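You operate a simulated robot arm through the tools that you are given. There is no shell and no other tool. Be economical: measure what you need, move in short steps, check, and stop when the job is done.

Carry out the task below with a simulated two-armed robot. There is one attempt and no reset: what you move stays moved.

JOB
Take the lid off the clear tub and lay it down on the office desk top.
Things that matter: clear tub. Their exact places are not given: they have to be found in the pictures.

Only the result counts: the job must be done as asked and must still hold three seconds after the hand-in. Knocking over, shifting, dropping, spilling or breaking anything else fails it. A push-on lid holds only when it is set on centred and level and pressed home; a screw cap is set on level and turned clockwise until tight.

ROBOT AND FRAMES
Two 7-joint arms with two-finger parallel grippers on one trunk, on a base that drives. Base frame: it is fixed to the floor where the robot stands at the start and does not move with it; the origin is under the middle of the robot, x ahead of it, y to its left, z up; the surface under the hand at the start is at about z = 750. Units: mm, rad, N and s.
The left shoulder is at the start at [60, 143, 926], the right one opposite. With the tool pointing down near the work surface each hand reaches from about 320 to 740 mm from the robot's upright axis, wherever it stands, measured 20 degrees to its own side. Payload 1.57 kg a hand.
Tool frame (each hand has its own): the origin (TCP) lies between the finger pads and is the grasp point; the fingertips stand 30 mm ahead of it; z points along the fingers, y is the line along which they close. The gripper opens to 110 mm. The fingers are 24 mm wide and 12 mm thick; the gripper's body (48 by 112 mm) begins 78 mm behind the TCP.
Orientation is that of the tool frame in the base frame, as [roll, pitch, yaw] about the fixed x, y, z axes, in that order (R = Rz(yaw) Ry(pitch) Rx(roll)). With the fingers straight down and closing along the base's y, the tool's x points along the base's -x, its y along +y and its z along -z.

CONTROLS
- The arms move only by the tool play_rows. It takes "left_targets", "right_targets" or both (then of equal length, played together; a hand with none holds still); each is a list of rows, each a list of 3 entries, a list of its own where there are three numbers: the shift along the base's x, y, z in units of 20 mm (1.0 is 20 mm), then the turn, a rotation vector about the base's x, y, z in units of 4 degrees (1.0 is 4 degrees), then the opening, from 0 (shut) to 1 (fully open). In form: [[[x, y, z], [wx, wy, wz], grip], ...]. A call has 1 to 8 rows; each row shifts and turns the commanded pose from where the row before left it. A call with a number of a shift or a turn outside -1 to 1 is refused whole. A row lasts 0.2 s, in which the tool goes at most 50 mm and 0.15 rad; a call with a longer step from one row to the next is refused whole, and so is a gripper value outside its range. Where a pose cannot be reached the arm comes as near as it can. A force on the tool above 40 N (or 10 N above the force at the start of the call, whichever is more), or a blocked arm, ends the call early, and 0.2 s more pass. Each finger travels about 45 mm/s and halts on what it meets, pressing with about 32 N; the grip force reading is that of the motor and also rises with nothing between the fingers. The clock runs only during rows and for 0.2 s after the last one: add rows that do not move to give the fingers time. The reply holds the time, the measured pose of the TCP, the force on the tool along the base axes, the opening and the grip force, in the units named above and with some noise, with the torque about the TCP (base axes, N m) and any sound that the robot's microphone picked up, and new pictures: "views" is both (left out), scene, wrist or none (wrist: the cameras of the hands that moved).
- Cameras (640 x 400 px; columns grow to the right, rows downward): "scene" is now at [45, 12.8, 1532.8]; the picture's right is [0.16, -0.99, 0.00], its down [-0.78, -0.12, -0.62] and it looks along [0.61, 0.10, -0.79] (base axes); focal length 282 px, centre (320, 200). "left" rides on the left gripper at [70, -16, -141] in its tool frame; the picture's right is [0.23, 0.97, 0.00], its down [-0.85, 0.20, -0.48] and it looks along [-0.47, 0.11, 0.88] (tool axes); focal length 222 px, centre (320, 200). "right" rides on the right gripper at [70, 16, -141] in its tool frame; the picture's right is [-0.23, 0.97, 0.00], its down [-0.86, -0.20, -0.48] and it looks along [-0.47, -0.11, 0.88] (tool axes); focal length 222 px, centre (320, 200).
- raise_lower(by): slides the trunk up (or, below 0, down) by that many mm; the arms and the scene camera ride with it, the base frame stays. It gives what a move gives, with no picture.
- drive_base(legs): drives the robot by 1 to 6 legs, each [ahead, left, turn to the left] in mm, mm and rad, along the robot's own axes; the way and the turn of a leg run together, so that a leg with both is an arc; at most 1500 mm and 3.142 rad a leg. The arms and the cameras ride along, it lands a little off, and it stops where it bumps. It gives what a move gives, and a new picture of the scene camera.
- pan_tilt(pan, tilt): turns the head with the scene camera to pan (to the left, within 1.501 rad either way) and tilt (down, from -0.506 to 1.204), counted from straight ahead of the robot. It gives what a move gives, and a new picture of the scene camera.
- measure_at(camera, pixels): for up to 12 pixels [column, row] of the newest picture of that camera ("zoom" is the newest enlarged one), the place [x, y, z] in the base frame of the surface seen there, good to about 2 mm. The clock stands still meanwhile.
- zoom(camera, box): a new picture of the part [left, top, right, bottom] of that camera's present view, enlarged. The clock stands still meanwhile.
- sign_off(): hands the job in; it is judged then, once.

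Work in short steps. Measure before you move; look again where a grasp or a placing could have gone wrong, and mend it. You have 80 turns and 260 pictures in all, those below and enlarged ones among them. Open the grippers and draw the arms clear of the work before you hand the job in, unless the task says otherwise; then end with one line.

The tools are called after "Request:" by a JSON object that holds its "fn" and its "kwargs". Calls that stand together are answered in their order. play_rows: Moves the arms, as the interface text tells. Its arguments: {"type":"object","properties":{"left_targets":{"type":"array"},"right_targets":{"type":"array"},"views":{"type":"string","enum":["both","scene","wrist","none"]}},"required":[]} The other tools are called the same way: raise_lower (by) slides the trunk up or down; drive_base (legs) drives the base; pan_tilt (pan, tilt) turns the head that bears the scene camera; measure_at (camera, pixels) gives the place of the surface under pixels of a picture; zoom (camera, box) takes an enlarged picture of a part of a camera's view; sign_off () hands the job in.

At the start:

```text
time: 0.0
left_tool_pos: [499.4, 207.5, 1011.1]
left_tcp_rot: [-3.142, 0.001, 3.141]
left_wrist_force: [-0.4, -0.2, -0.1]
left_wrist_torque: [-0.02, -0.01, -0.06]
left_opening: 109.7
left_grip_force: 0.0
right_tool_pos: [444.9, -208.9, 1046.3]
right_tcp_rot: [-3.141, 0.0, -3.14]
right_wrist_force: [-0.1, -0.3, 0.4]
right_wrist_torque: [-0.01, 0.0, 0.0]
right_opening: 109.8
right_grip_force: 0.2
trunk travel left (down, up): [-525.0, 65.0]
robot x, y, heading: [1.9, -0.5, 0.001]
head pan, tilt: [0.157, 0.908]
```

scene: 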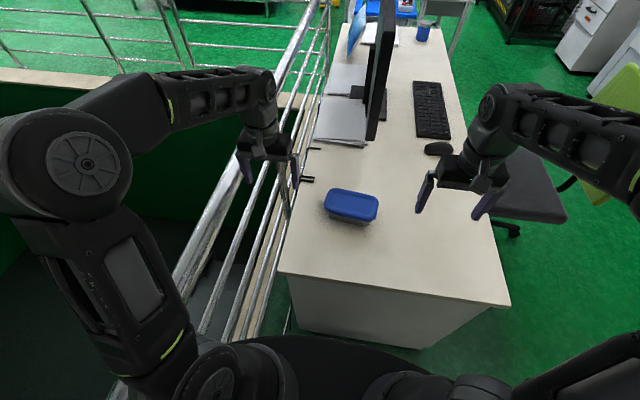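
right: 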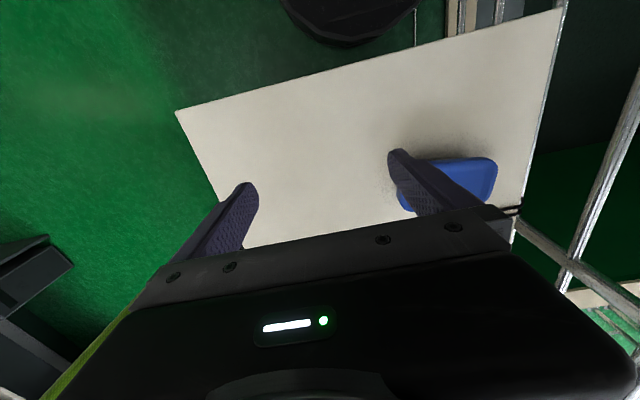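
left: 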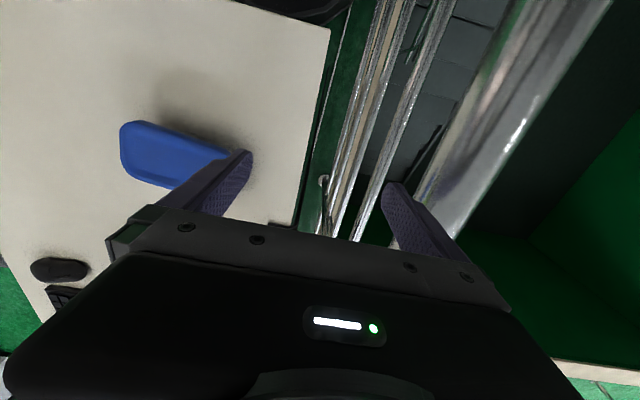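

The blue-lidded tub is at about (350,206) in the scene picture. I enlarge it and measure it.

Request:
{"fn": "zoom", "kwargs": {"camera": "scene", "box": [290, 160, 410, 235]}}

Request:
{"fn": "measure_at", "kwargs": {"camera": "scene", "pixels": [[331, 189], [378, 198], [372, 220], [324, 207], [351, 204], [352, 226], [326, 217], [400, 240], [330, 240], [420, 190], [310, 180]]}}

```text
5.33 times, centred on (350, 198) of scene
```

zoom: 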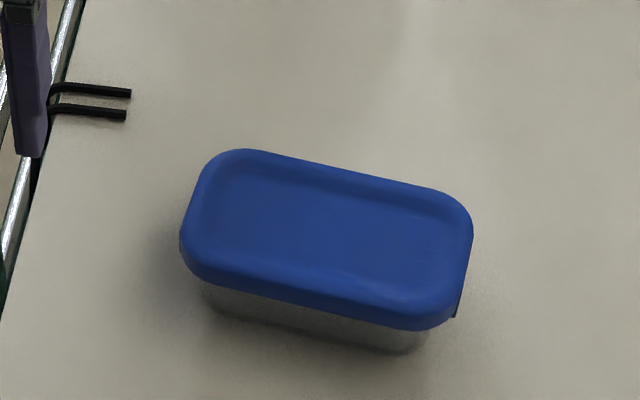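

```text
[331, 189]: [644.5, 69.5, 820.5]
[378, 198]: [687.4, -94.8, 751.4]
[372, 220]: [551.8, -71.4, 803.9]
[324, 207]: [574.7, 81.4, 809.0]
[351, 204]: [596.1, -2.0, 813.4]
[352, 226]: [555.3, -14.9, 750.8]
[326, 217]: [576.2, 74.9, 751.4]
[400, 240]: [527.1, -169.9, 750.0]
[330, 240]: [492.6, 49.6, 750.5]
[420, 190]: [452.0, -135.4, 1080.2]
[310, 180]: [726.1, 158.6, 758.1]
```

The tub stands on z=750 and the lid top is near 818. I measure the lid outline precisely in the zoom.

Request:
{"fn": "measure_at", "kwargs": {"camera": "zoom", "pixels": [[240, 152], [435, 192], [468, 240], [425, 322], [210, 275], [185, 235], [325, 235], [345, 175], [310, 305], [320, 318], [455, 305], [200, 195]]}}

Request:
{"fn": "measure_at", "kwargs": {"camera": "left", "pixels": [[140, 123], [122, 130], [123, 165], [175, 187], [170, 150], [180, 134]]}}

Request:
{"fn": "zoom", "kwargs": {"camera": "left", "box": [100, 95, 260, 195]}}

```text
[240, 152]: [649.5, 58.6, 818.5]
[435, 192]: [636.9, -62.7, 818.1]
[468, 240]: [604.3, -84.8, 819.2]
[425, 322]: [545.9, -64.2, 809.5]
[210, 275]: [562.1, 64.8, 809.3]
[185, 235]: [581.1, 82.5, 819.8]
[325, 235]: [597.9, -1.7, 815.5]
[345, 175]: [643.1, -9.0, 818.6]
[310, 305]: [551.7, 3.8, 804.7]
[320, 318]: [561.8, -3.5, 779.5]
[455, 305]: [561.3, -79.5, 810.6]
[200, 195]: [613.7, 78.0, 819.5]
```

```text
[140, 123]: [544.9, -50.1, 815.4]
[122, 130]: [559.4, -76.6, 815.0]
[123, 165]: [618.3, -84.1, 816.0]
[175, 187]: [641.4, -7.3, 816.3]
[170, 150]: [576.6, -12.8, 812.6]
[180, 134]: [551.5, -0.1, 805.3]
```

```text
4.00 times, centred on (180, 145) of left
```

zoom: 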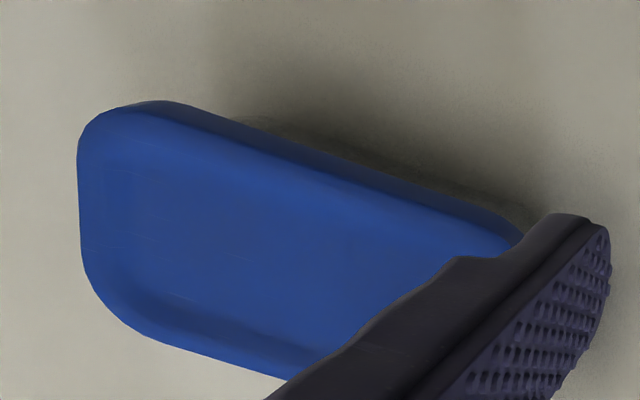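

The lid is about 165 x 97 mm, its long axis close to y (turned about 6°). I check the skirt's lower edge and the tub wall.

Request:
{"fn": "zoom", "kwargs": {"camera": "scene", "box": [318, 200, 382, 240]}}

Request:
{"fn": "measure_at", "kwargs": {"camera": "zoom", "pixels": [[320, 182], [318, 190], [316, 198], [315, 206], [312, 214], [310, 224], [306, 240], [304, 250], [300, 262], [520, 240], [80, 150], [540, 225]]}}

```text
10.00 times, centred on (350, 220) of scene
```

zoom: 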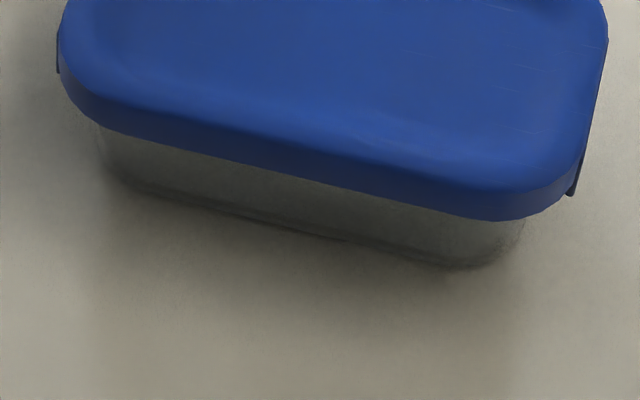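

```text
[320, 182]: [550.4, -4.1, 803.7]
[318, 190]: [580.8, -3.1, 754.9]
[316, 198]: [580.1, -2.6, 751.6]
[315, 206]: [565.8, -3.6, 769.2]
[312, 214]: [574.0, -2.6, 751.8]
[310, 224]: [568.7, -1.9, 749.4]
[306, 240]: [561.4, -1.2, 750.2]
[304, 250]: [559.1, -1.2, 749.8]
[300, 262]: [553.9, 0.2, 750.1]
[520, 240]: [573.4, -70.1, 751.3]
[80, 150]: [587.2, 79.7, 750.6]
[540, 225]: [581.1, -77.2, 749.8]
```

The lid skirt spans roughly z 802–819, the tub wall is recessed below it, and there are small tabs at both short ends. Plan: the right hand holds the tub body from the -y end, tool near horizontal, while the left hand lifts the lid. I start turning the right hand, high and clear.

Request:
{"fn": "play_rows", "kwargs": {"right_targets": [[[0.27, -0.21, -0.2], [0.706, 0.631, -0.918], 1], [[0.27, -0.21, -0.2], [0.706, 0.631, -0.918], 1], [[0.27, -0.21, -0.2], [0.706, 0.631, -0.918], 1], [[0.27, -0.21, -0.2], [0.706, 0.631, -0.918], 1], [[0.27, -0.21, -0.2], [0.706, 0.631, -0.918], 1], [[0.27, -0.21, -0.2], [0.706, 0.631, -0.918], 1], [[0.27, -0.21, -0.2], [0.706, 0.631, -0.918], 1], [[0.27, -0.21, -0.2], [0.706, 0.631, -0.918], 1]], "views": "none"}}

Request:
{"fn": "play_rows", "kwargs": {"right_targets": [[[0.27, -0.21, -0.2], [0.706, 0.631, -0.918], 1], [[0.27, -0.21, -0.2], [0.706, 0.631, -0.918], 1], [[0.27, -0.21, -0.2], [0.706, 0.631, -0.918], 1], [[0.27, -0.21, -0.2], [0.706, 0.631, -0.918], 1], [[0.27, -0.21, -0.2], [0.706, 0.631, -0.918], 1], [[0.27, -0.21, -0.2], [0.706, 0.631, -0.918], 1], [[0.27, -0.21, -0.2], [0.706, 0.631, -0.918], 1], [[0.27, -0.21, -0.2], [0.706, 0.631, -0.918], 1]], "views": "scene"}}

```text
time: 1.8
left_tool_pos: [500.1, 205.7, 1009.6]
left_tcp_rot: [-3.141, 0.001, 3.141]
left_wrist_force: [0.5, 0.4, -0.2]
left_wrist_torque: [0.01, 0.02, 0.02]
left_opening: 109.9
left_grip_force: 0.1
right_tool_pos: [471.5, -231.4, 1018.1]
right_tcp_rot: [2.899, -0.316, 2.789]
right_wrist_force: [0.4, -0.3, 0.5]
right_wrist_torque: [0.02, 0.0, -0.04]
right_opening: 110.0
right_grip_force: 0.0
right hand out of reach, approached as far as the arm can: row 6, 7, 8
trunk travel left (down, up): [-525.0, 65.0]
robot x, y, heading: [-1.0, 2.6, -0.003]
head pan, tilt: [0.157, 0.908]
```

```text
time: 3.6
left_tool_pos: [500.4, 207.8, 1010.3]
left_tcp_rot: [-3.14, 0.0, -3.141]
left_wrist_force: [-0.1, 0.0, 0.5]
left_wrist_torque: [0.01, -0.04, -0.04]
left_opening: 110.0
left_grip_force: 0.1
right_tool_pos: [471.4, -230.5, 1017.9]
right_tcp_rot: [2.899, -0.316, 2.79]
right_wrist_force: [0.3, 0.3, -0.2]
right_wrist_torque: [0.02, 0.0, 0.03]
right_opening: 109.8
right_grip_force: 0.0
right hand out of reach, approached as far as the arm can: row 1, 2, 3, 4, 5, 6, 7, 8
trunk travel left (down, up): [-525.0, 65.0]
robot x, y, heading: [1.8, -0.2, -0.006]
head pan, tilt: [0.157, 0.908]
```

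scene: 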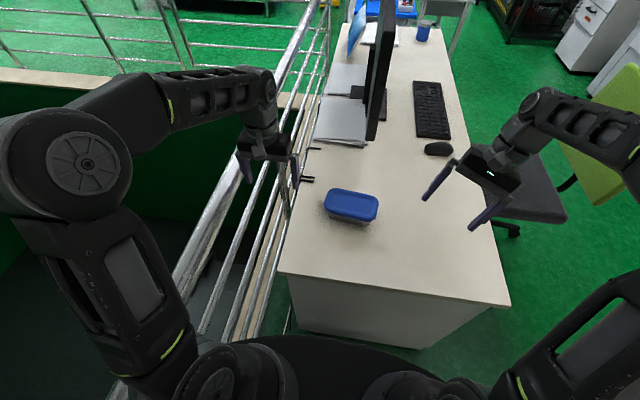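

The tilted turn is blocked at about 26°, likely by a joint limit. I undo those steps to see where the commanded pose stands.

Request:
{"fn": "play_rows", "kwargs": {"right_targets": [[[0, 0, 0], [-0.706, -0.631, 0.918], 1], [[0, 0, 0], [-0.706, -0.631, 0.918], 1], [[0, 0, 0], [-0.706, -0.631, 0.918], 1], [[0, 0, 0], [-0.706, -0.631, 0.918], 1], [[0, 0, 0], [-0.706, -0.631, 0.918], 1]], "views": "none"}}

```text
time: 4.8
left_tool_pos: [499.9, 208.4, 1010.4]
left_tcp_rot: [-3.141, 0.0, 3.14]
left_wrist_force: [0.1, -0.6, 0.2]
left_wrist_torque: [-0.03, 0.05, -0.02]
left_opening: 110.0
left_grip_force: 0.0
right_tool_pos: [472.5, -230.5, 1018.6]
right_tcp_rot: [3.098, -0.049, 3.078]
right_wrist_force: [-1.0, 0.1, -0.1]
right_wrist_torque: [-0.02, -0.01, -0.02]
right_opening: 109.9
right_grip_force: 0.0
trunk travel left (down, up): [-525.0, 65.0]
robot x, y, heading: [-2.0, -1.0, -0.002]
head pan, tilt: [0.157, 0.908]
```

The commanded pose follows the real one, so no drift. I lower the hand to about z 920 and try a pure yaw.

Request:
{"fn": "play_rows", "kwargs": {"right_targets": [[[0.4, -0.3, -0.7], [0, 0, -1], 1], [[0.4, -0.3, -0.7], [0, 0, -1], 1], [[0.4, -0.3, -0.7], [0, 0, -1], 1], [[0.4, -0.3, -0.7], [0, 0, -1], 1], [[0.4, -0.3, -0.7], [0, 0, -1], 1], [[0.4, -0.3, -0.7], [0, 0, -1], 1], [[0.4, -0.3, -0.7], [0, 0, -1], 1], [[0, 0, 0], [0, 0, -1], 1]], "views": "none"}}

Request:
{"fn": "play_rows", "kwargs": {"right_targets": [[[0, 0, 0], [0, 0, -1], 1], [[0, 0, 0], [0, 0, -1], 1], [[0, 0, 0], [0, 0, -1], 1], [[0, 0, 0], [0, 0, -1], 1], [[0, 0, 0], [0, 0, -1], 1], [[0, 0, 0], [0, 0, -1], 1], [[0, 0, 0], [0, 0, -1], 1], [[0, 0, 0], [0, 0, -1], 1]], "views": "none"}}

Request:
{"fn": "play_rows", "kwargs": {"right_targets": [[[0, 0, 0], [0, 0, -1], 1], [[0, 0, 0], [0, 0, -1], 1], [[0, 0, 0], [0, 0, -1], 1], [[0, 0, 0], [0, 0, -1], 1], [[0, 0, 0], [0, 0, -1], 1], [[0, 0, 0], [0, 0, -1], 1], [[0, 0, 0], [0, 0, -1], 1], [[0, 0, 0], [0, 0, -1], 1]], "views": "scene"}}

```text
time: 6.6
left_tool_pos: [500.4, 207.4, 1010.0]
left_tcp_rot: [3.141, 0.0, 3.142]
left_wrist_force: [-0.6, -0.1, 0.2]
left_wrist_torque: [0.0, 0.0, 0.02]
left_opening: 109.9
left_grip_force: 0.1
right_tool_pos: [527.7, -271.5, 918.2]
right_tcp_rot: [3.097, -0.052, 2.517]
right_wrist_force: [0.5, 0.4, 0.2]
right_wrist_torque: [-0.03, 0.0, -0.01]
right_opening: 110.0
right_grip_force: 0.0
trunk travel left (down, up): [-525.0, 65.0]
robot x, y, heading: [-1.9, -0.3, 0.004]
head pan, tilt: [0.157, 0.908]
```

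```text
time: 8.4
left_tool_pos: [500.7, 207.8, 1008.3]
left_tcp_rot: [-3.14, -0.001, 3.141]
left_wrist_force: [0.3, 0.4, 0.5]
left_wrist_torque: [0.06, -0.01, 0.01]
left_opening: 109.9
left_grip_force: 0.0
right_tool_pos: [528.5, -273.6, 919.2]
right_tcp_rot: [3.095, -0.05, 1.958]
right_wrist_force: [0.8, 1.0, -0.7]
right_wrist_torque: [0.01, 0.0, 0.0]
right_opening: 109.6
right_grip_force: 0.1
trunk travel left (down, up): [-525.0, 65.0]
robot x, y, heading: [-1.6, -0.0, -0.003]
head pan, tilt: [0.157, 0.908]
```

```text
time: 10.2
left_tool_pos: [499.6, 206.7, 1011.0]
left_tcp_rot: [-3.14, 0.001, 3.141]
left_wrist_force: [0.0, -0.8, 0.1]
left_wrist_torque: [0.04, 0.05, 0.01]
left_opening: 110.3
left_grip_force: 0.0
right_tool_pos: [527.7, -271.3, 920.0]
right_tcp_rot: [3.095, -0.051, 1.401]
right_wrist_force: [-1.1, -0.8, 0.2]
right_wrist_torque: [-0.02, -0.01, -0.03]
right_opening: 110.2
right_grip_force: 0.0
trunk travel left (down, up): [-525.0, 65.0]
robot x, y, heading: [-2.2, -2.6, -0.0]
head pan, tilt: [0.157, 0.908]
```

scene: 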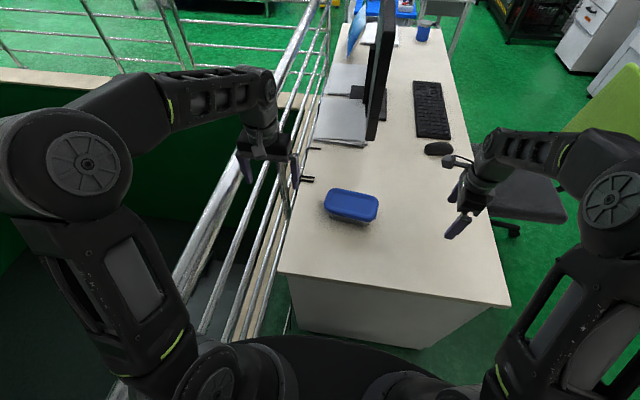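

Yaw is fine (1.40; the goal is 1.46). Now I tilt the hand up about the closing axis.

Request:
{"fn": "play_rows", "kwargs": {"right_targets": [[[0.2, 0, 0], [0.99, -0.11, 0], 1], [[0.2, 0, 0], [0.99, -0.11, 0], 1], [[0.2, 0, 0], [0.99, -0.11, 0], 1], [[0.2, 0, 0], [0.99, -0.11, 0], 1], [[0.2, 0, 0], [0.99, -0.11, 0], 1], [[0.2, 0, 0], [0.99, -0.11, 0], 1], [[0.2, 0, 0], [0.99, -0.11, 0], 1], [[0.2, 0, 0], [0.99, -0.11, 0], 1]], "views": "none"}}

Request:
{"fn": "play_rows", "kwargs": {"right_targets": [[[0, 0, 0], [0.99, -0.11, 0], 1], [[0, 0, 0], [0.99, -0.11, 0], 1], [[0, 0, 0], [0.99, -0.11, 0], 1], [[0, 0, 0], [0.99, -0.11, 0], 1], [[0, 0, 0], [0.99, -0.11, 0], 1], [[0, 0, 0], [0.99, -0.11, 0], 1], [[0, 0, 0], [0.99, -0.11, 0], 1], [[0, 0, 0], [0.99, -0.11, 0], 1]], "views": "both"}}

```text
time: 12.0
left_tool_pos: [500.2, 206.9, 1009.9]
left_tcp_rot: [3.141, 0.0, 3.14]
left_wrist_force: [0.0, -0.3, -0.2]
left_wrist_torque: [0.02, -0.01, 0.01]
left_opening: 109.8
left_grip_force: 0.0
right_tool_pos: [560.5, -272.5, 918.8]
right_tcp_rot: [3.134, -0.606, 1.39]
right_wrist_force: [0.1, 0.4, 0.3]
right_wrist_torque: [-0.01, 0.01, -0.01]
right_opening: 110.0
right_grip_force: 0.1
trunk travel left (down, up): [-525.0, 65.0]
robot x, y, heading: [1.3, 1.8, 0.003]
head pan, tilt: [0.157, 0.908]
```

```text
time: 13.8
left_tool_pos: [500.1, 206.0, 1010.8]
left_tcp_rot: [3.141, 0.001, 3.142]
left_wrist_force: [0.7, -0.3, -0.6]
left_wrist_torque: [0.02, 0.03, -0.02]
left_opening: 109.7
left_grip_force: 0.1
right_tool_pos: [561.5, -272.7, 920.6]
right_tcp_rot: [-3.056, -1.16, 1.314]
right_wrist_force: [0.2, 0.4, 0.1]
right_wrist_torque: [-0.02, -0.01, -0.03]
right_opening: 110.0
right_grip_force: 0.0
trunk travel left (down, up): [-525.0, 65.0]
robot x, y, heading: [2.4, 2.4, 0.001]
head pan, tilt: [0.157, 0.908]
```

scene: 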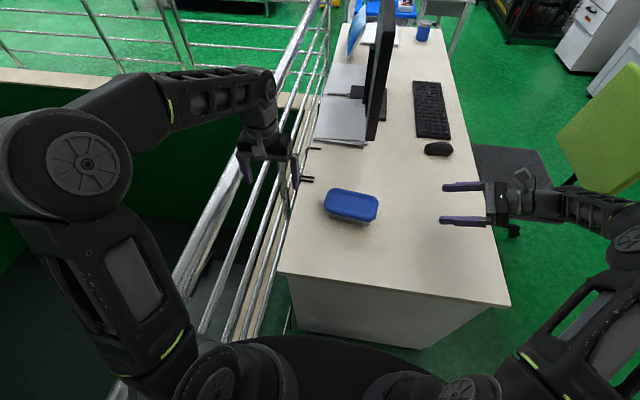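
right: 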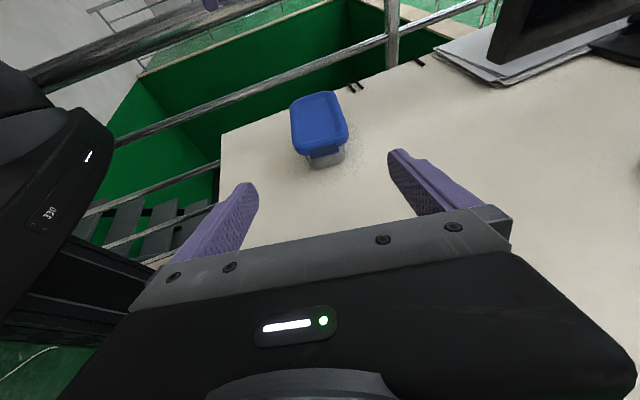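

The pose works. I look closely at the tub's end from the right wrist camera, and measure.

Request:
{"fn": "zoom", "kwargs": {"camera": "right", "box": [272, 80, 368, 180]}}

Request:
{"fn": "measure_at", "kwargs": {"camera": "right", "pixels": [[292, 105], [332, 93], [346, 130], [302, 147], [308, 150], [322, 157], [325, 165], [342, 158], [338, 147], [313, 162]]}}

```text
4.00 times, centred on (320, 130) of right
```

zoom: 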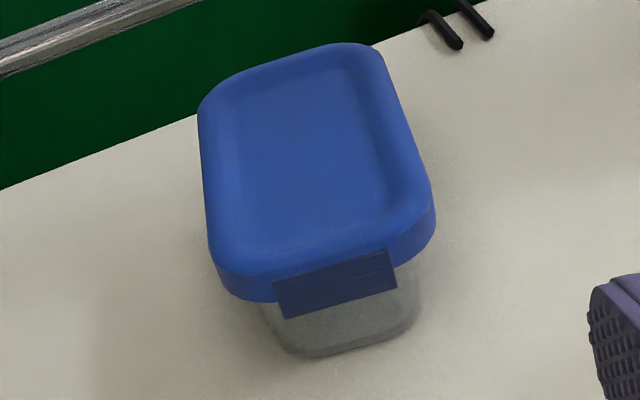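

```text
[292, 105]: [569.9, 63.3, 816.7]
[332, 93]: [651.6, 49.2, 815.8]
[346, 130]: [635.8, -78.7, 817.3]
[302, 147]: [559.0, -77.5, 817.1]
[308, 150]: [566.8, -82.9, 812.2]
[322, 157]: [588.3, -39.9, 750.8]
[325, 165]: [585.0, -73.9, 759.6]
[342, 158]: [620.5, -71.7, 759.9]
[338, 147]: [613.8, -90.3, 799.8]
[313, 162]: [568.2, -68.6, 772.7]
```

The lid has a pull tab centred on the end (hanging to about z 790); fingers will straddle it on the tub's long walls. I level the right hand to a 15° slope and bring it to a pre-grasp point.

Request:
{"fn": "play_rows", "kwargs": {"right_targets": [[[0.12, 0.675, -0.72], [0.25, -0.08, 0.11], 1], [[0.12, 0.675, -0.72], [0.25, -0.08, 0.11], 1], [[0.12, 0.675, -0.72], [0.25, -0.08, 0.11], 1], [[0.12, 0.675, -0.72], [0.25, -0.08, 0.11], 1], [[0.12, 0.675, -0.72], [0.25, -0.08, 0.11], 1], [[0.12, 0.675, -0.72], [0.25, -0.08, 0.11], 1], [[0.12, 0.675, -0.72], [0.25, -0.08, 0.11], 1], [[0.12, 0.675, -0.72], [0.25, -0.08, 0.11], 1]], "views": "both"}}

```text
time: 15.6
left_tool_pos: [500.4, 207.4, 1010.5]
left_tcp_rot: [3.14, 0.001, -3.14]
left_wrist_force: [0.1, -0.5, -0.1]
left_wrist_torque: [0.0, 0.05, 0.01]
left_opening: 110.1
left_grip_force: 0.0
right_tool_pos: [579.3, -164.3, 805.0]
right_tcp_rot: [-3.104, -1.306, 1.421]
right_wrist_force: [0.2, 0.4, 1.2]
right_wrist_torque: [0.03, -0.01, -0.05]
right_opening: 110.0
right_grip_force: 0.0
trunk travel left (down, up): [-525.0, 65.0]
robot x, y, heading: [-0.8, -0.7, -0.003]
head pan, tilt: [0.157, 0.908]
```

scene: 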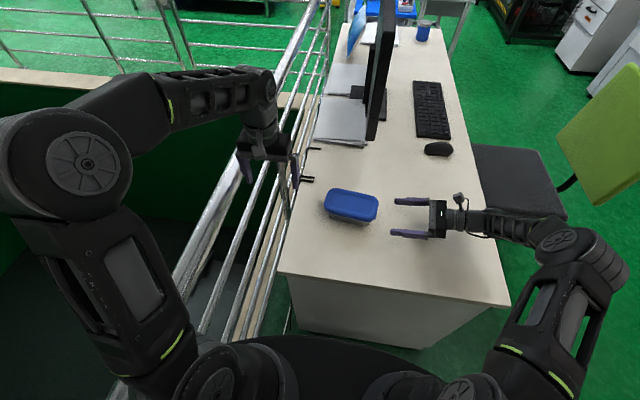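
right: 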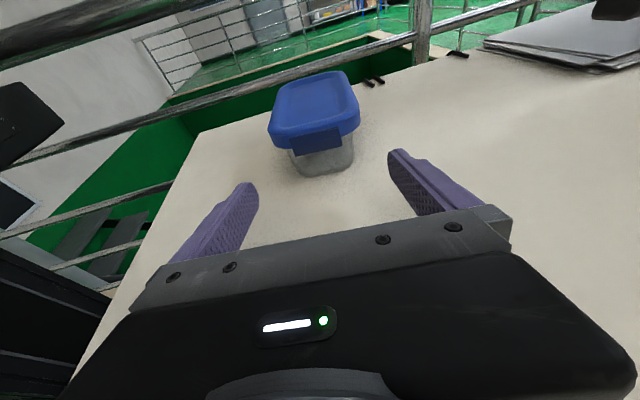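

Orientation is right on (slope 15°, yaw matched). I measure the tub again from this near view before advancing.

Request:
{"fn": "zoom", "kwargs": {"camera": "right", "box": [240, 60, 400, 180]}}

Request:
{"fn": "measure_at", "kwargs": {"camera": "right", "pixels": [[272, 130], [359, 118], [292, 160], [352, 150], [320, 165], [306, 168], [340, 168], [275, 145], [357, 130], [294, 150], [342, 147]]}}

```text
3.33 times, centred on (320, 120) of right
```

zoom: 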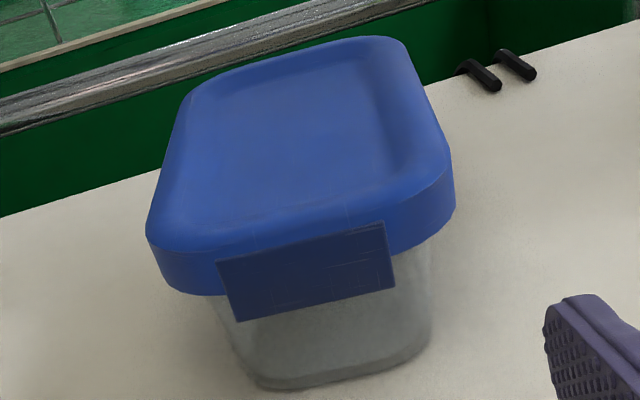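

```text
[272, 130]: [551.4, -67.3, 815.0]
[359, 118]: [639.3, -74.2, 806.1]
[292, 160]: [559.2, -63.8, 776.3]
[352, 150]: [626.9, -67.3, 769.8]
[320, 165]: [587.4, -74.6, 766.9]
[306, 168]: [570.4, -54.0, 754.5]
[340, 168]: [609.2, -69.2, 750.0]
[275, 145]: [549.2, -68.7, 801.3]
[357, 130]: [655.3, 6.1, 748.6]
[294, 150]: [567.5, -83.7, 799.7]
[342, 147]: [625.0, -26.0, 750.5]
```

Tub centre line at y≈-60 is x≈594, wall width about 68. I advance 110 mm along the tool axis to straddle the tub below the skirt.

Request:
{"fn": "play_rows", "kwargs": {"right_targets": [[[0.09, 0.66, -0.19], [0, 0, 0], 1], [[0.09, 0.66, -0.19], [0, 0, 0], 1], [[0.09, 0.66, -0.19], [0, 0, 0], 1], [[0.09, 0.66, -0.19], [0, 0, 0], 1], [[0.09, 0.66, -0.19], [0, 0, 0], 1], [[0.09, 0.66, -0.19], [0, 0, 0], 1], [[0.09, 0.66, -0.19], [0, 0, 0], 1], [[0.09, 0.66, -0.19], [0, 0, 0], 1]], "views": "both"}}

```text
time: 17.4
left_tool_pos: [500.1, 206.9, 1010.2]
left_tcp_rot: [-3.141, 0.001, -3.141]
left_wrist_force: [0.4, 0.5, -0.2]
left_wrist_torque: [-0.01, 0.0, 0.02]
left_opening: 110.0
left_grip_force: 0.1
right_tool_pos: [594.3, -59.1, 774.9]
right_tcp_rot: [-3.102, -1.305, 1.419]
right_wrist_force: [0.3, 0.7, 0.2]
right_wrist_torque: [0.01, 0.0, -0.04]
right_opening: 109.7
right_grip_force: 0.1
trunk travel left (down, up): [-525.0, 65.0]
robot x, y, heading: [-0.9, 0.9, 0.001]
head pan, tilt: [0.157, 0.908]
```

scene: 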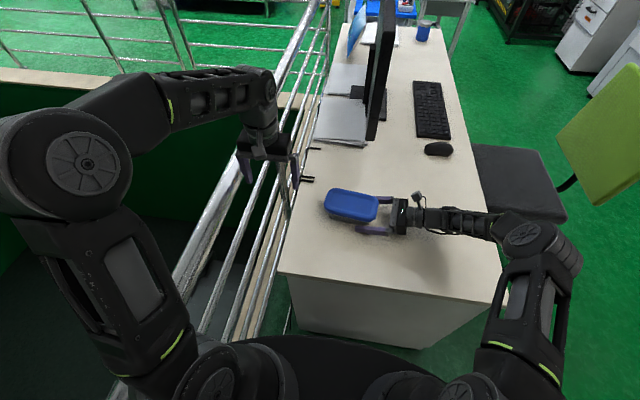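
right: 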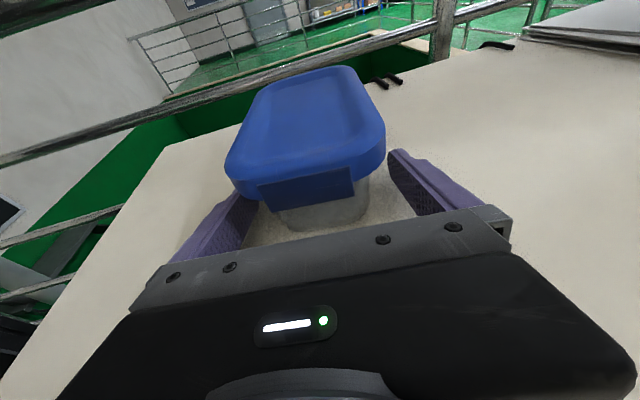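

Right fingers straddle the tub under the skirt, no contact. Close the right gripper onto the tub (opening will halt near 68 mm), and at the same time begin turning the left hand above.

Request:
{"fn": "play_rows", "kwargs": {"right_targets": [[[0, 0, 0], [0, 0, 0], 0.8], [[0, 0, 0], [0, 0, 0], 0.7], [[0, 0, 0], [0, 0, 0], 0.6], [[0, 0, 0], [0, 0, 0], 0.5], [[0, 0, 0], [0, 0, 0], 0.45], [[0, 0, 0], [0, 0, 0], 0.45], [[0, 0, 0], [0, 0, 0], 0.45], [[0, 0, 0], [0, 0, 0], 0.45]], "left_targets": [[[0.236, -0.45, -0.2], [0, 0, 0.997], 1], [[0.236, -0.45, -0.2], [0, 0, 0.997], 1], [[0.236, -0.45, -0.2], [0, 0, 0.997], 1], [[0.236, -0.45, -0.2], [0, 0, 0.997], 1], [[0.236, -0.45, -0.2], [0, 0, 0.997], 1], [[0.236, -0.45, -0.2], [0, 0, 0.997], 1], [[0.236, -0.45, -0.2], [0, 0, 0.997], 1], [[0.236, -0.45, -0.2], [0, 0, 0.997], 1]], "views": "both"}}

```text
time: 19.2
left_tool_pos: [537.8, 134.9, 980.6]
left_tcp_rot: [-3.14, 0.002, -2.583]
left_wrist_force: [-0.2, 0.6, 1.1]
left_wrist_torque: [-0.03, 0.0, -0.04]
left_opening: 110.3
left_grip_force: 0.0
right_tool_pos: [594.1, -59.5, 775.3]
right_tcp_rot: [-3.102, -1.306, 1.419]
right_wrist_force: [-0.1, -0.2, -0.8]
right_wrist_torque: [0.05, -0.02, -0.04]
right_opening: 76.9
right_grip_force: 32.2
trunk travel left (down, up): [-525.0, 65.0]
robot x, y, heading: [-1.7, -0.5, 0.003]
head pan, tilt: [0.157, 0.908]
```

scene: 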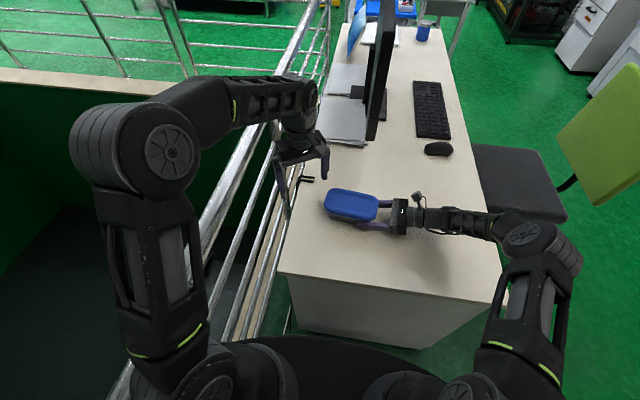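
right: 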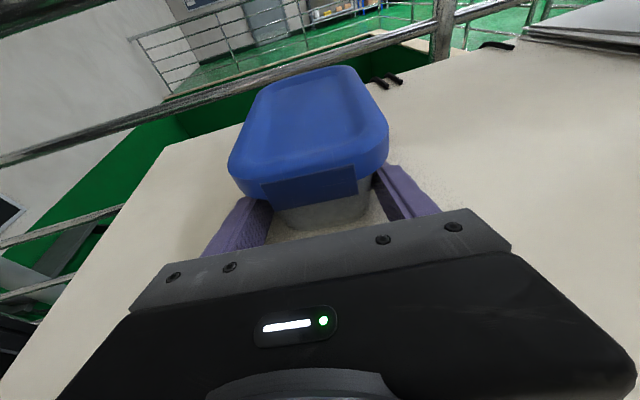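
left: 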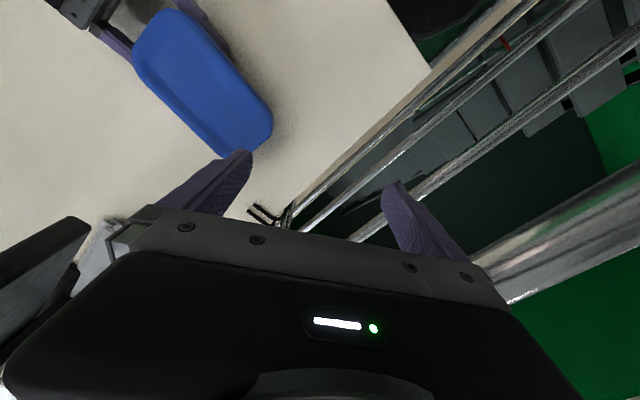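

The right hand grips the tub at 77 mm opening, 32 N. I continue turning the left hand towards a point above the lid.

Request:
{"fn": "play_rows", "kwargs": {"left_targets": [[[0.236, -0.45, -0.2], [0, 0, 0.997], 1], [[0.236, -0.45, -0.2], [0, 0, 0.997], 1], [[0.236, -0.45, -0.2], [0, 0, 0.997], 1], [[0.236, -0.45, -0.2], [0, 0, 0.997], 1], [[0.236, -0.45, -0.2], [0, 0, 0.997], 1], [[0.236, -0.45, -0.2], [0, 0, 0.997], 1], [[0.236, -0.45, -0.2], [0, 0, 0.997], 1], [[0.236, -0.45, -0.2], [0, 0, 0.997], 1]], "views": "none"}}

Request:
{"fn": "play_rows", "kwargs": {"left_targets": [[[0.236, -0.45, -0.2], [0, 0, 0.997], 1], [[0.236, -0.45, -0.2], [0, 0, 0.997], 1], [[0.236, -0.45, -0.2], [0, 0, 0.997], 1], [[0.236, -0.45, -0.2], [0, 0, 0.997], 1], [[0.236, -0.45, -0.2], [0, 0, 0.997], 1]], "views": "both"}}

```text
time: 21.0
left_tool_pos: [574.5, 63.3, 945.2]
left_tcp_rot: [-3.141, -0.002, -2.026]
left_wrist_force: [0.2, 0.4, -0.1]
left_wrist_torque: [-0.01, 0.0, 0.05]
left_opening: 110.0
left_grip_force: 0.1
right_tool_pos: [592.7, -60.0, 774.1]
right_tcp_rot: [-3.101, -1.305, 1.419]
right_wrist_force: [0.6, 0.3, 0.1]
right_wrist_torque: [-0.01, -0.01, -0.02]
right_opening: 77.1
right_grip_force: 32.3
trunk travel left (down, up): [-525.0, 65.0]
robot x, y, heading: [-3.3, -0.2, -0.001]
head pan, tilt: [0.157, 0.908]
```

```text
time: 22.2
left_tool_pos: [598.7, 17.9, 925.4]
left_tcp_rot: [-3.14, 0.001, -1.676]
left_wrist_force: [-0.2, 1.1, 0.5]
left_wrist_torque: [0.03, 0.0, 0.01]
left_opening: 109.9
left_grip_force: 0.1
right_tool_pos: [594.6, -58.1, 774.3]
right_tcp_rot: [-3.099, -1.305, 1.418]
right_wrist_force: [1.3, -0.3, 0.0]
right_wrist_torque: [-0.04, 0.01, 0.0]
right_opening: 77.1
right_grip_force: 32.1
trunk travel left (down, up): [-525.0, 65.0]
robot x, y, heading: [-1.5, 7.2, -0.002]
head pan, tilt: [0.157, 0.908]
```

scene: 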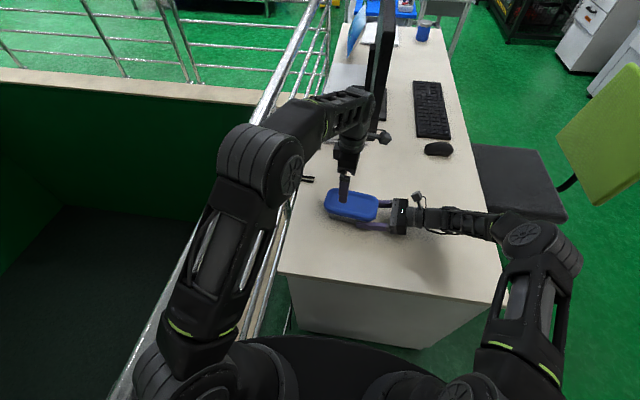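
left: 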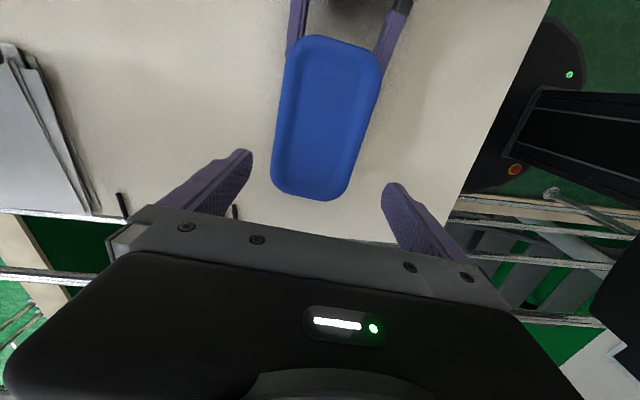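

The left hand is oriented over the lid. I measure lid edges from the left camera for exact centring.

Request:
{"fn": "measure_at", "kwargs": {"camera": "left", "pixels": [[280, 110], [276, 140], [273, 170], [288, 60], [380, 80], [371, 110], [361, 140], [352, 175], [345, 40], [315, 198], [325, 120], [382, 68]]}}

```text
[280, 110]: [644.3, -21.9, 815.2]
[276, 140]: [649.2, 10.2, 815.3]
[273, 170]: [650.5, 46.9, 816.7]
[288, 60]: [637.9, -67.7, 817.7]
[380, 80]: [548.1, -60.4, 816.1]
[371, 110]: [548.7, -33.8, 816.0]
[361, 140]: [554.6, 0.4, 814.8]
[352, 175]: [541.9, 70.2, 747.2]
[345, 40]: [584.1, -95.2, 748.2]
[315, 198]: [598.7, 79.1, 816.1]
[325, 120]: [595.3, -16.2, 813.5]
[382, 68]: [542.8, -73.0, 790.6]
```

Lid centre line at y≈8 is x≈602, edges ±47 mm. I lower the left hand to z≈807 with open fingers (4 mm or more clearance each side), pausing halfway.

Request:
{"fn": "play_rows", "kwargs": {"left_targets": [[[0.04, -0.12, -0.75], [0, 0, 0], 1], [[0.04, -0.12, -0.75], [0, 0, 0], 1], [[0.04, -0.12, -0.75], [0, 0, 0], 1], [[0.03, -0.12, -0.75], [0, 0, 0], 1]], "views": "wrist"}}

```text
time: 23.2
left_tool_pos: [601.4, 8.5, 866.9]
left_tcp_rot: [-3.141, 0.002, -1.678]
left_wrist_force: [-0.1, 0.0, 0.1]
left_wrist_torque: [-0.02, -0.02, -0.03]
left_opening: 110.0
left_grip_force: 0.0
right_tool_pos: [594.0, -58.7, 775.2]
right_tcp_rot: [-3.101, -1.307, 1.418]
right_wrist_force: [0.1, 0.0, -0.6]
right_wrist_torque: [-0.04, -0.01, -0.02]
right_opening: 76.9
right_grip_force: 32.2
trunk travel left (down, up): [-525.0, 65.0]
robot x, y, heading: [0.3, -0.5, 0.004]
head pan, tilt: [0.157, 0.908]
```

left: 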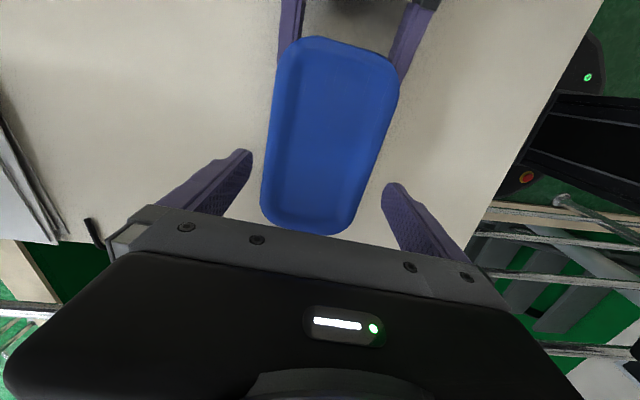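

Alignment looks right (the picture is rolled 13° by mounting). I lower the remaining 59 mm.

Request:
{"fn": "play_rows", "kwargs": {"left_targets": [[[0, 0, -0.6], [0, 0, 0], 1], [[0, 0, -0.6], [0, 0, 0], 1], [[0, 0, -0.6], [0, 0, 0], 1], [[0, 0, -0.6], [0, 0, 0], 1], [[0, 0, -0.55], [0, 0, 0], 1]], "views": "both"}}

```text
time: 24.4
left_tool_pos: [602.7, 7.5, 808.0]
left_tcp_rot: [-3.142, 0.0, -1.68]
left_wrist_force: [-0.4, -0.5, -1.0]
left_wrist_torque: [-0.01, 0.01, -0.03]
left_opening: 109.8
left_grip_force: 0.1
right_tool_pos: [594.6, -59.1, 774.5]
right_tcp_rot: [-3.101, -1.307, 1.417]
right_wrist_force: [-0.1, -0.2, 0.6]
right_wrist_torque: [-0.07, 0.0, 0.01]
right_opening: 77.3
right_grip_force: 31.8
trunk travel left (down, up): [-525.0, 65.0]
robot x, y, heading: [-3.5, 0.5, -0.003]
head pan, tilt: [0.157, 0.908]
```

scene: 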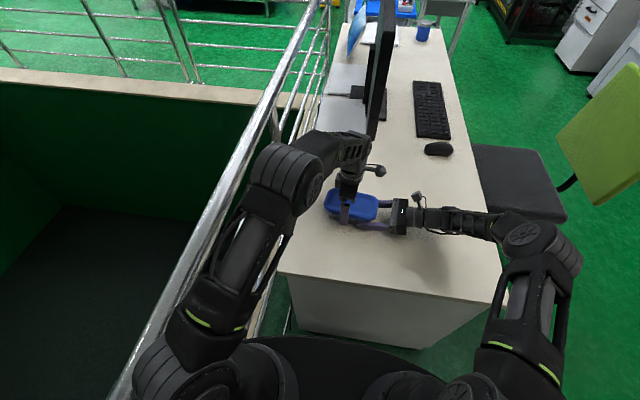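
left: 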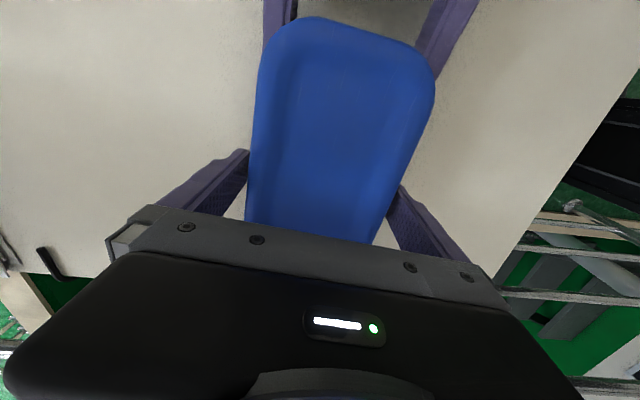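

No contact so far; fingers straddle the lid skirt. Close the left gripper on it.

Request:
{"fn": "play_rows", "kwargs": {"left_targets": [[[0, 0, 0], [0, 0, 0], 0.8], [[0, 0, 0], [0, 0, 0], 0.7], [[0, 0, 0], [0, 0, 0], 0.65], [[0, 0, 0], [0, 0, 0], 0.65], [[0, 0, 0], [0, 0, 0], 0.65]], "views": "wrist"}}

```text
time: 25.6
left_tool_pos: [600.2, 8.3, 808.9]
left_tcp_rot: [-3.141, 0.001, -1.679]
left_wrist_force: [4.5, 0.1, -1.9]
left_wrist_torque: [0.02, 0.03, 0.05]
left_opening: 96.8
left_grip_force: 32.1
right_tool_pos: [593.9, -60.0, 774.6]
right_tcp_rot: [-3.099, -1.305, 1.417]
right_wrist_force: [-3.5, -0.5, 0.8]
right_wrist_torque: [0.03, -0.09, 0.22]
right_opening: 77.0
right_grip_force: 32.5
trunk travel left (down, up): [-525.0, 65.0]
robot x, y, heading: [-0.9, -0.3, 0.005]
head pan, tilt: [0.157, 0.908]
```

left: 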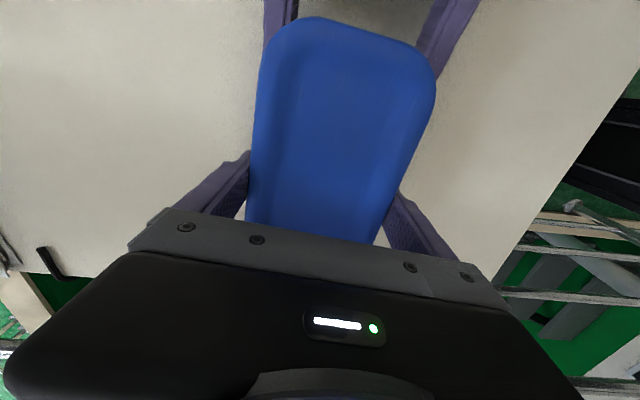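

The left hand holds the lid at 97 mm, 32 N, with little side force. I lift slowly while the right holds the tub still.

Request:
{"fn": "play_rows", "kwargs": {"left_targets": [[[0, 0, 0.15], [0, 0, 0], 0.6], [[0, 0, 0.15], [0, 0, 0], 0.6], [[0, 0, 0.15], [0, 0, 0], 0.6], [[0, 0, 0.15], [0, 0, 0], 0.6]], "views": "wrist"}}

```text
time: 26.6
left_tool_pos: [601.4, 7.8, 819.4]
left_tcp_rot: [3.141, 0.0, -1.68]
left_wrist_force: [-0.2, 0.3, -0.5]
left_wrist_torque: [0.04, -0.03, -0.03]
left_opening: 97.1
left_grip_force: 32.4
right_tool_pos: [594.6, -59.5, 773.0]
right_tcp_rot: [-3.099, -1.304, 1.417]
right_wrist_force: [-1.1, -0.4, -0.2]
right_wrist_torque: [0.01, -0.05, -0.03]
right_opening: 77.4
right_grip_force: 31.9
trunk travel left (down, up): [-525.0, 65.0]
robot x, y, heading: [0.5, -0.4, -0.002]
head pan, tilt: [0.157, 0.908]
heard: snap
```

left: 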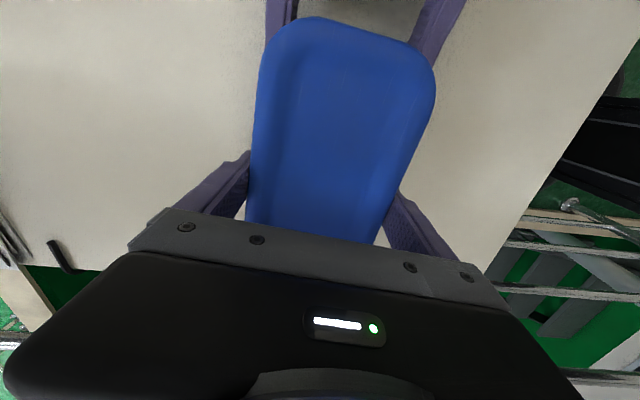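

A snap was heard and the lid is free. I lift it 80 mm.

Request:
{"fn": "play_rows", "kwargs": {"left_targets": [[[0, 0, 0.7], [0, 0, 0], 0.6], [[0, 0, 0.7], [0, 0, 0], 0.6], [[0, 0, 0.7], [0, 0, 0], 0.6], [[0, 0, 0.7], [0, 0, 0], 0.6], [[0, 0, 0.7], [0, 0, 0], 0.6], [[0, 0, 0.7], [0, 0, 0], 0.6]], "views": "both"}}

Request:
{"fn": "measure_at", "kwargs": {"camera": "scene", "pixels": [[340, 145], [360, 150], [426, 148], [400, 160], [380, 170], [310, 178], [410, 180], [440, 170], [365, 140], [312, 150], [492, 190], [335, 230]]}}

```text
time: 28.0
left_tool_pos: [601.0, 7.6, 903.2]
left_tcp_rot: [3.141, 0.001, -1.678]
left_wrist_force: [-0.2, 0.9, -0.1]
left_wrist_torque: [-0.01, -0.01, -0.02]
left_opening: 97.2
left_grip_force: 32.7
right_tool_pos: [594.5, -59.0, 774.4]
right_tcp_rot: [-3.103, -1.306, 1.419]
right_wrist_force: [0.1, 0.0, 0.2]
right_wrist_torque: [-0.05, -0.01, -0.02]
right_opening: 76.8
right_grip_force: 32.2
trunk travel left (down, up): [-525.0, 65.0]
robot x, y, heading: [-2.8, 1.9, -0.002]
head pan, tilt: [0.157, 0.908]
```

scene: 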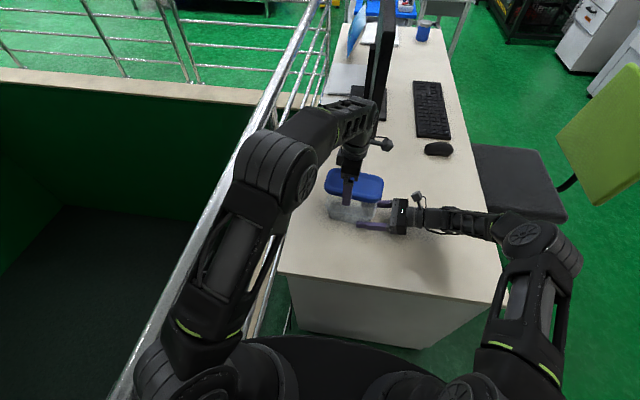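
left: 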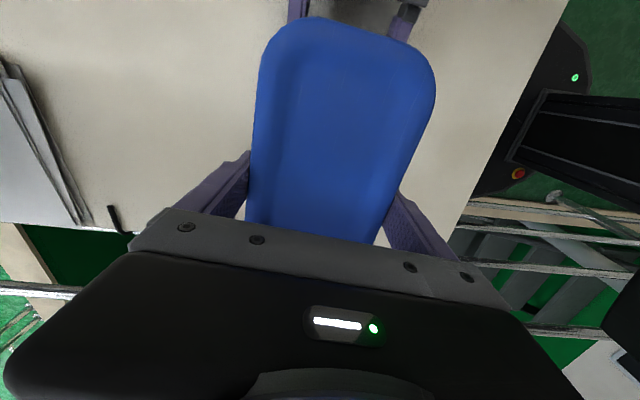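

```text
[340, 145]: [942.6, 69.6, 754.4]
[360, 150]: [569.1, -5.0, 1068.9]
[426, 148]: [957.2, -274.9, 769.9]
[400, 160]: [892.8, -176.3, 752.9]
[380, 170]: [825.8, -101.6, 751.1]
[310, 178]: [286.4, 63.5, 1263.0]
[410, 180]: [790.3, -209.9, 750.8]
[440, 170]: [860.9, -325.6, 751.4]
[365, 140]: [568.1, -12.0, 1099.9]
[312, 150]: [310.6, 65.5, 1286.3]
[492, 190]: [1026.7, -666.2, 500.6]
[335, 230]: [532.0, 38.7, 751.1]
```

The lid is in the left hand; the tub stands bare. I open the right hand and draw it back along its own axis.

Request:
{"fn": "play_rows", "kwargs": {"right_targets": [[[0, 0, 0], [0, 0, 0], 0.8], [[0, 0, 0], [0, 0, 0], 1], [[0, 0, 0], [0, 0, 0], 1], [[0, 0, 0], [0, 0, 0], 1], [[-0.09, -0.66, 0.19], [0, 0, 0], 1], [[-0.09, -0.66, 0.19], [0, 0, 0], 1], [[-0.09, -0.66, 0.19], [0, 0, 0], 1], [[-0.09, -0.66, 0.19], [0, 0, 0], 1]], "views": "none"}}

Request:
{"fn": "play_rows", "kwargs": {"right_targets": [[[-0.1, -0.8, 0.3], [0, 0, 0], 1], [[-0.1, -0.8, 0.3], [0, 0, 0], 1], [[-0.1, -0.8, 0.3], [0, 0, 0], 1], [[-0.1, -0.8, 0.3], [0, 0, 0], 1], [[-0.1, -0.8, 0.3], [0, 0, 0], 1], [[-0.1, -0.8, 0.3], [0, 0, 0], 1], [[-0.1, -0.8, 0.3], [0, 0, 0], 1], [[-0.1, -0.8, 0.3], [0, 0, 0], 1]], "views": "both"}}

```text
time: 29.8
left_tool_pos: [600.0, 7.4, 903.6]
left_tcp_rot: [3.142, 0.001, -1.679]
left_wrist_force: [1.4, 0.1, -0.4]
left_wrist_torque: [0.03, 0.01, 0.0]
left_opening: 96.7
left_grip_force: 32.0
right_tool_pos: [586.7, -111.7, 788.2]
right_tcp_rot: [-3.098, -1.304, 1.416]
right_wrist_force: [0.0, -0.2, -0.4]
right_wrist_torque: [0.0, 0.0, 0.01]
right_opening: 110.2
right_grip_force: 0.1
trunk travel left (down, up): [-525.0, 65.0]
robot x, y, heading: [5.4, 0.9, -0.004]
head pan, tilt: [0.157, 0.908]
```

```text
time: 31.6
left_tool_pos: [600.0, 9.2, 903.9]
left_tcp_rot: [-3.141, 0.002, -1.679]
left_wrist_force: [-0.2, 0.1, -0.6]
left_wrist_torque: [-0.04, -0.03, 0.01]
left_opening: 96.8
left_grip_force: 31.7
right_tool_pos: [570.9, -239.2, 837.3]
right_tcp_rot: [-3.102, -1.305, 1.42]
right_wrist_force: [-0.4, -0.9, -0.1]
right_wrist_torque: [-0.01, 0.01, 0.02]
right_opening: 109.7
right_grip_force: 0.0
trunk travel left (down, up): [-525.0, 65.0]
robot x, y, heading: [-1.2, 2.1, 0.004]
head pan, tilt: [0.157, 0.908]
```

scene: 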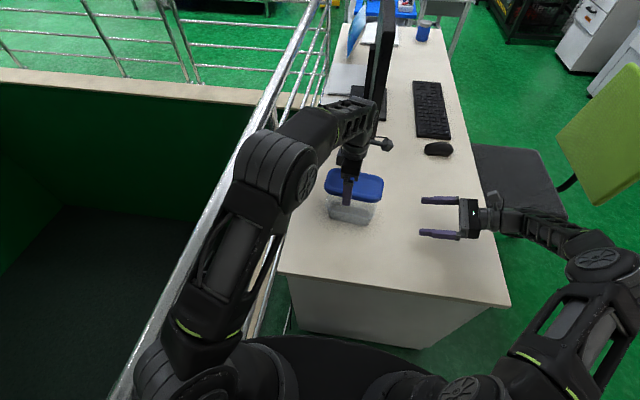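
right: 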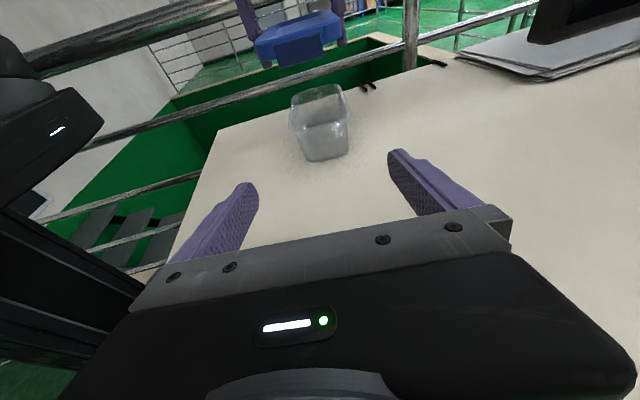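

The tub stands upright and empty. I measure the lid's tab and skirt, the papers and the monitor from this view.

Request:
{"fn": "measure_at", "kwargs": {"camera": "right", "pixels": [[532, 38], [600, 20], [460, 58], [545, 78], [274, 64], [322, 52], [300, 62], [260, 55], [400, 100], [440, 110], [345, 120], [292, 128]]}}

Request:
{"fn": "zoom", "kwargs": {"camera": "right", "box": [230, 0, 390, 100]}}

```text
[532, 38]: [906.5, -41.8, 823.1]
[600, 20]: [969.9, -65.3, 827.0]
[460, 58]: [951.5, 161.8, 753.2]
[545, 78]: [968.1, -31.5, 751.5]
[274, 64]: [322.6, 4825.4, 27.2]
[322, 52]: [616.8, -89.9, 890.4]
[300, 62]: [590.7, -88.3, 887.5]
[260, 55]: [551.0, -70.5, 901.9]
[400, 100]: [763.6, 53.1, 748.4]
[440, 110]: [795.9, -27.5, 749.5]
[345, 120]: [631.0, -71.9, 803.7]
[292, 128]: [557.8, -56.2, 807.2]
```

```text
4.00 times, centred on (310, 50) of right
```

zoom: 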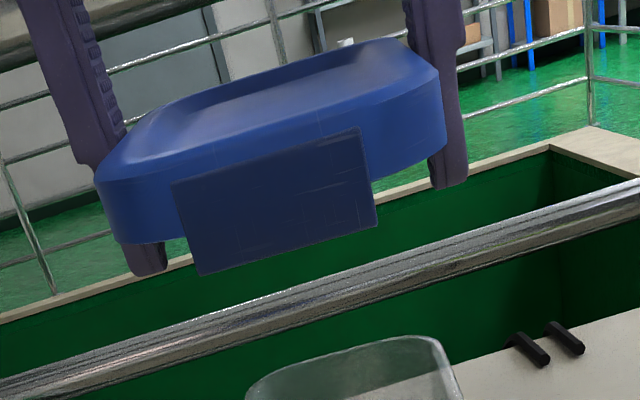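

Monitor begins at x≈906 and papers at x≈950, so the spot at (718,-5) is free. Tab bottom is 17 mm below the TCP. I carry the lid there at height.

Request:
{"fn": "play_rows", "kwargs": {"left_targets": [[[0.85, -0.1, 0], [0, 0, 0], 0.6], [[0.85, -0.1, 0], [0, 0, 0], 0.6], [[0.85, -0.1, 0], [0, 0, 0], 0.6], [[0.85, -0.1, 0], [0, 0, 0], 0.6], [[0.85, -0.1, 0], [0, 0, 0], 0.6], [[0.85, -0.1, 0], [0, 0, 0], 0.6], [[0.85, -0.1, 0], [0, 0, 0], 0.6]], "views": "both"}}

```text
time: 33.2
left_tool_pos: [660.4, 0.8, 903.2]
left_tcp_rot: [-3.141, 0.0, -1.679]
left_wrist_force: [0.2, 0.3, -0.6]
left_wrist_torque: [0.01, -0.04, -0.02]
left_opening: 96.7
left_grip_force: 32.1
left hand out of reach, approached as far as the arm can: row 4, 5, 6, 7
right_tool_pos: [570.7, -239.6, 838.1]
right_tcp_rot: [-3.1, -1.305, 1.418]
right_wrist_force: [-0.4, -0.2, -0.7]
right_wrist_torque: [0.04, 0.0, 0.03]
right_opening: 109.7
right_grip_force: 0.1
trunk travel left (down, up): [-525.0, 65.0]
robot x, y, heading: [-1.5, -3.7, 0.003]
head pan, tilt: [0.157, 0.908]
```

scene: 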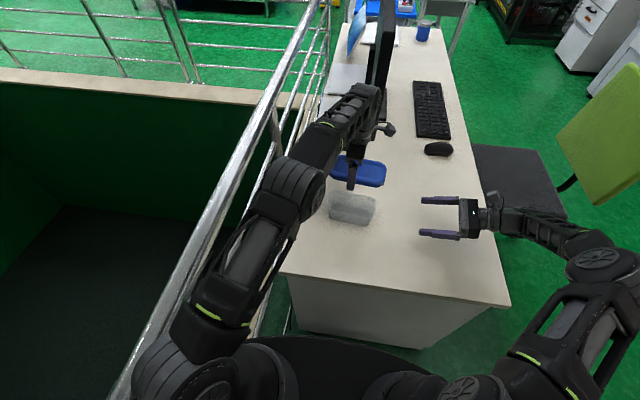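
left: 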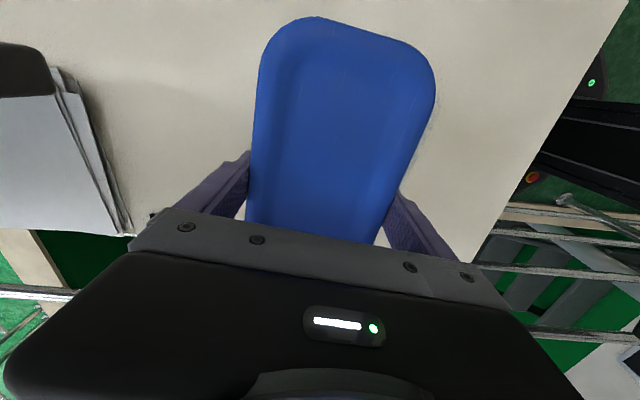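

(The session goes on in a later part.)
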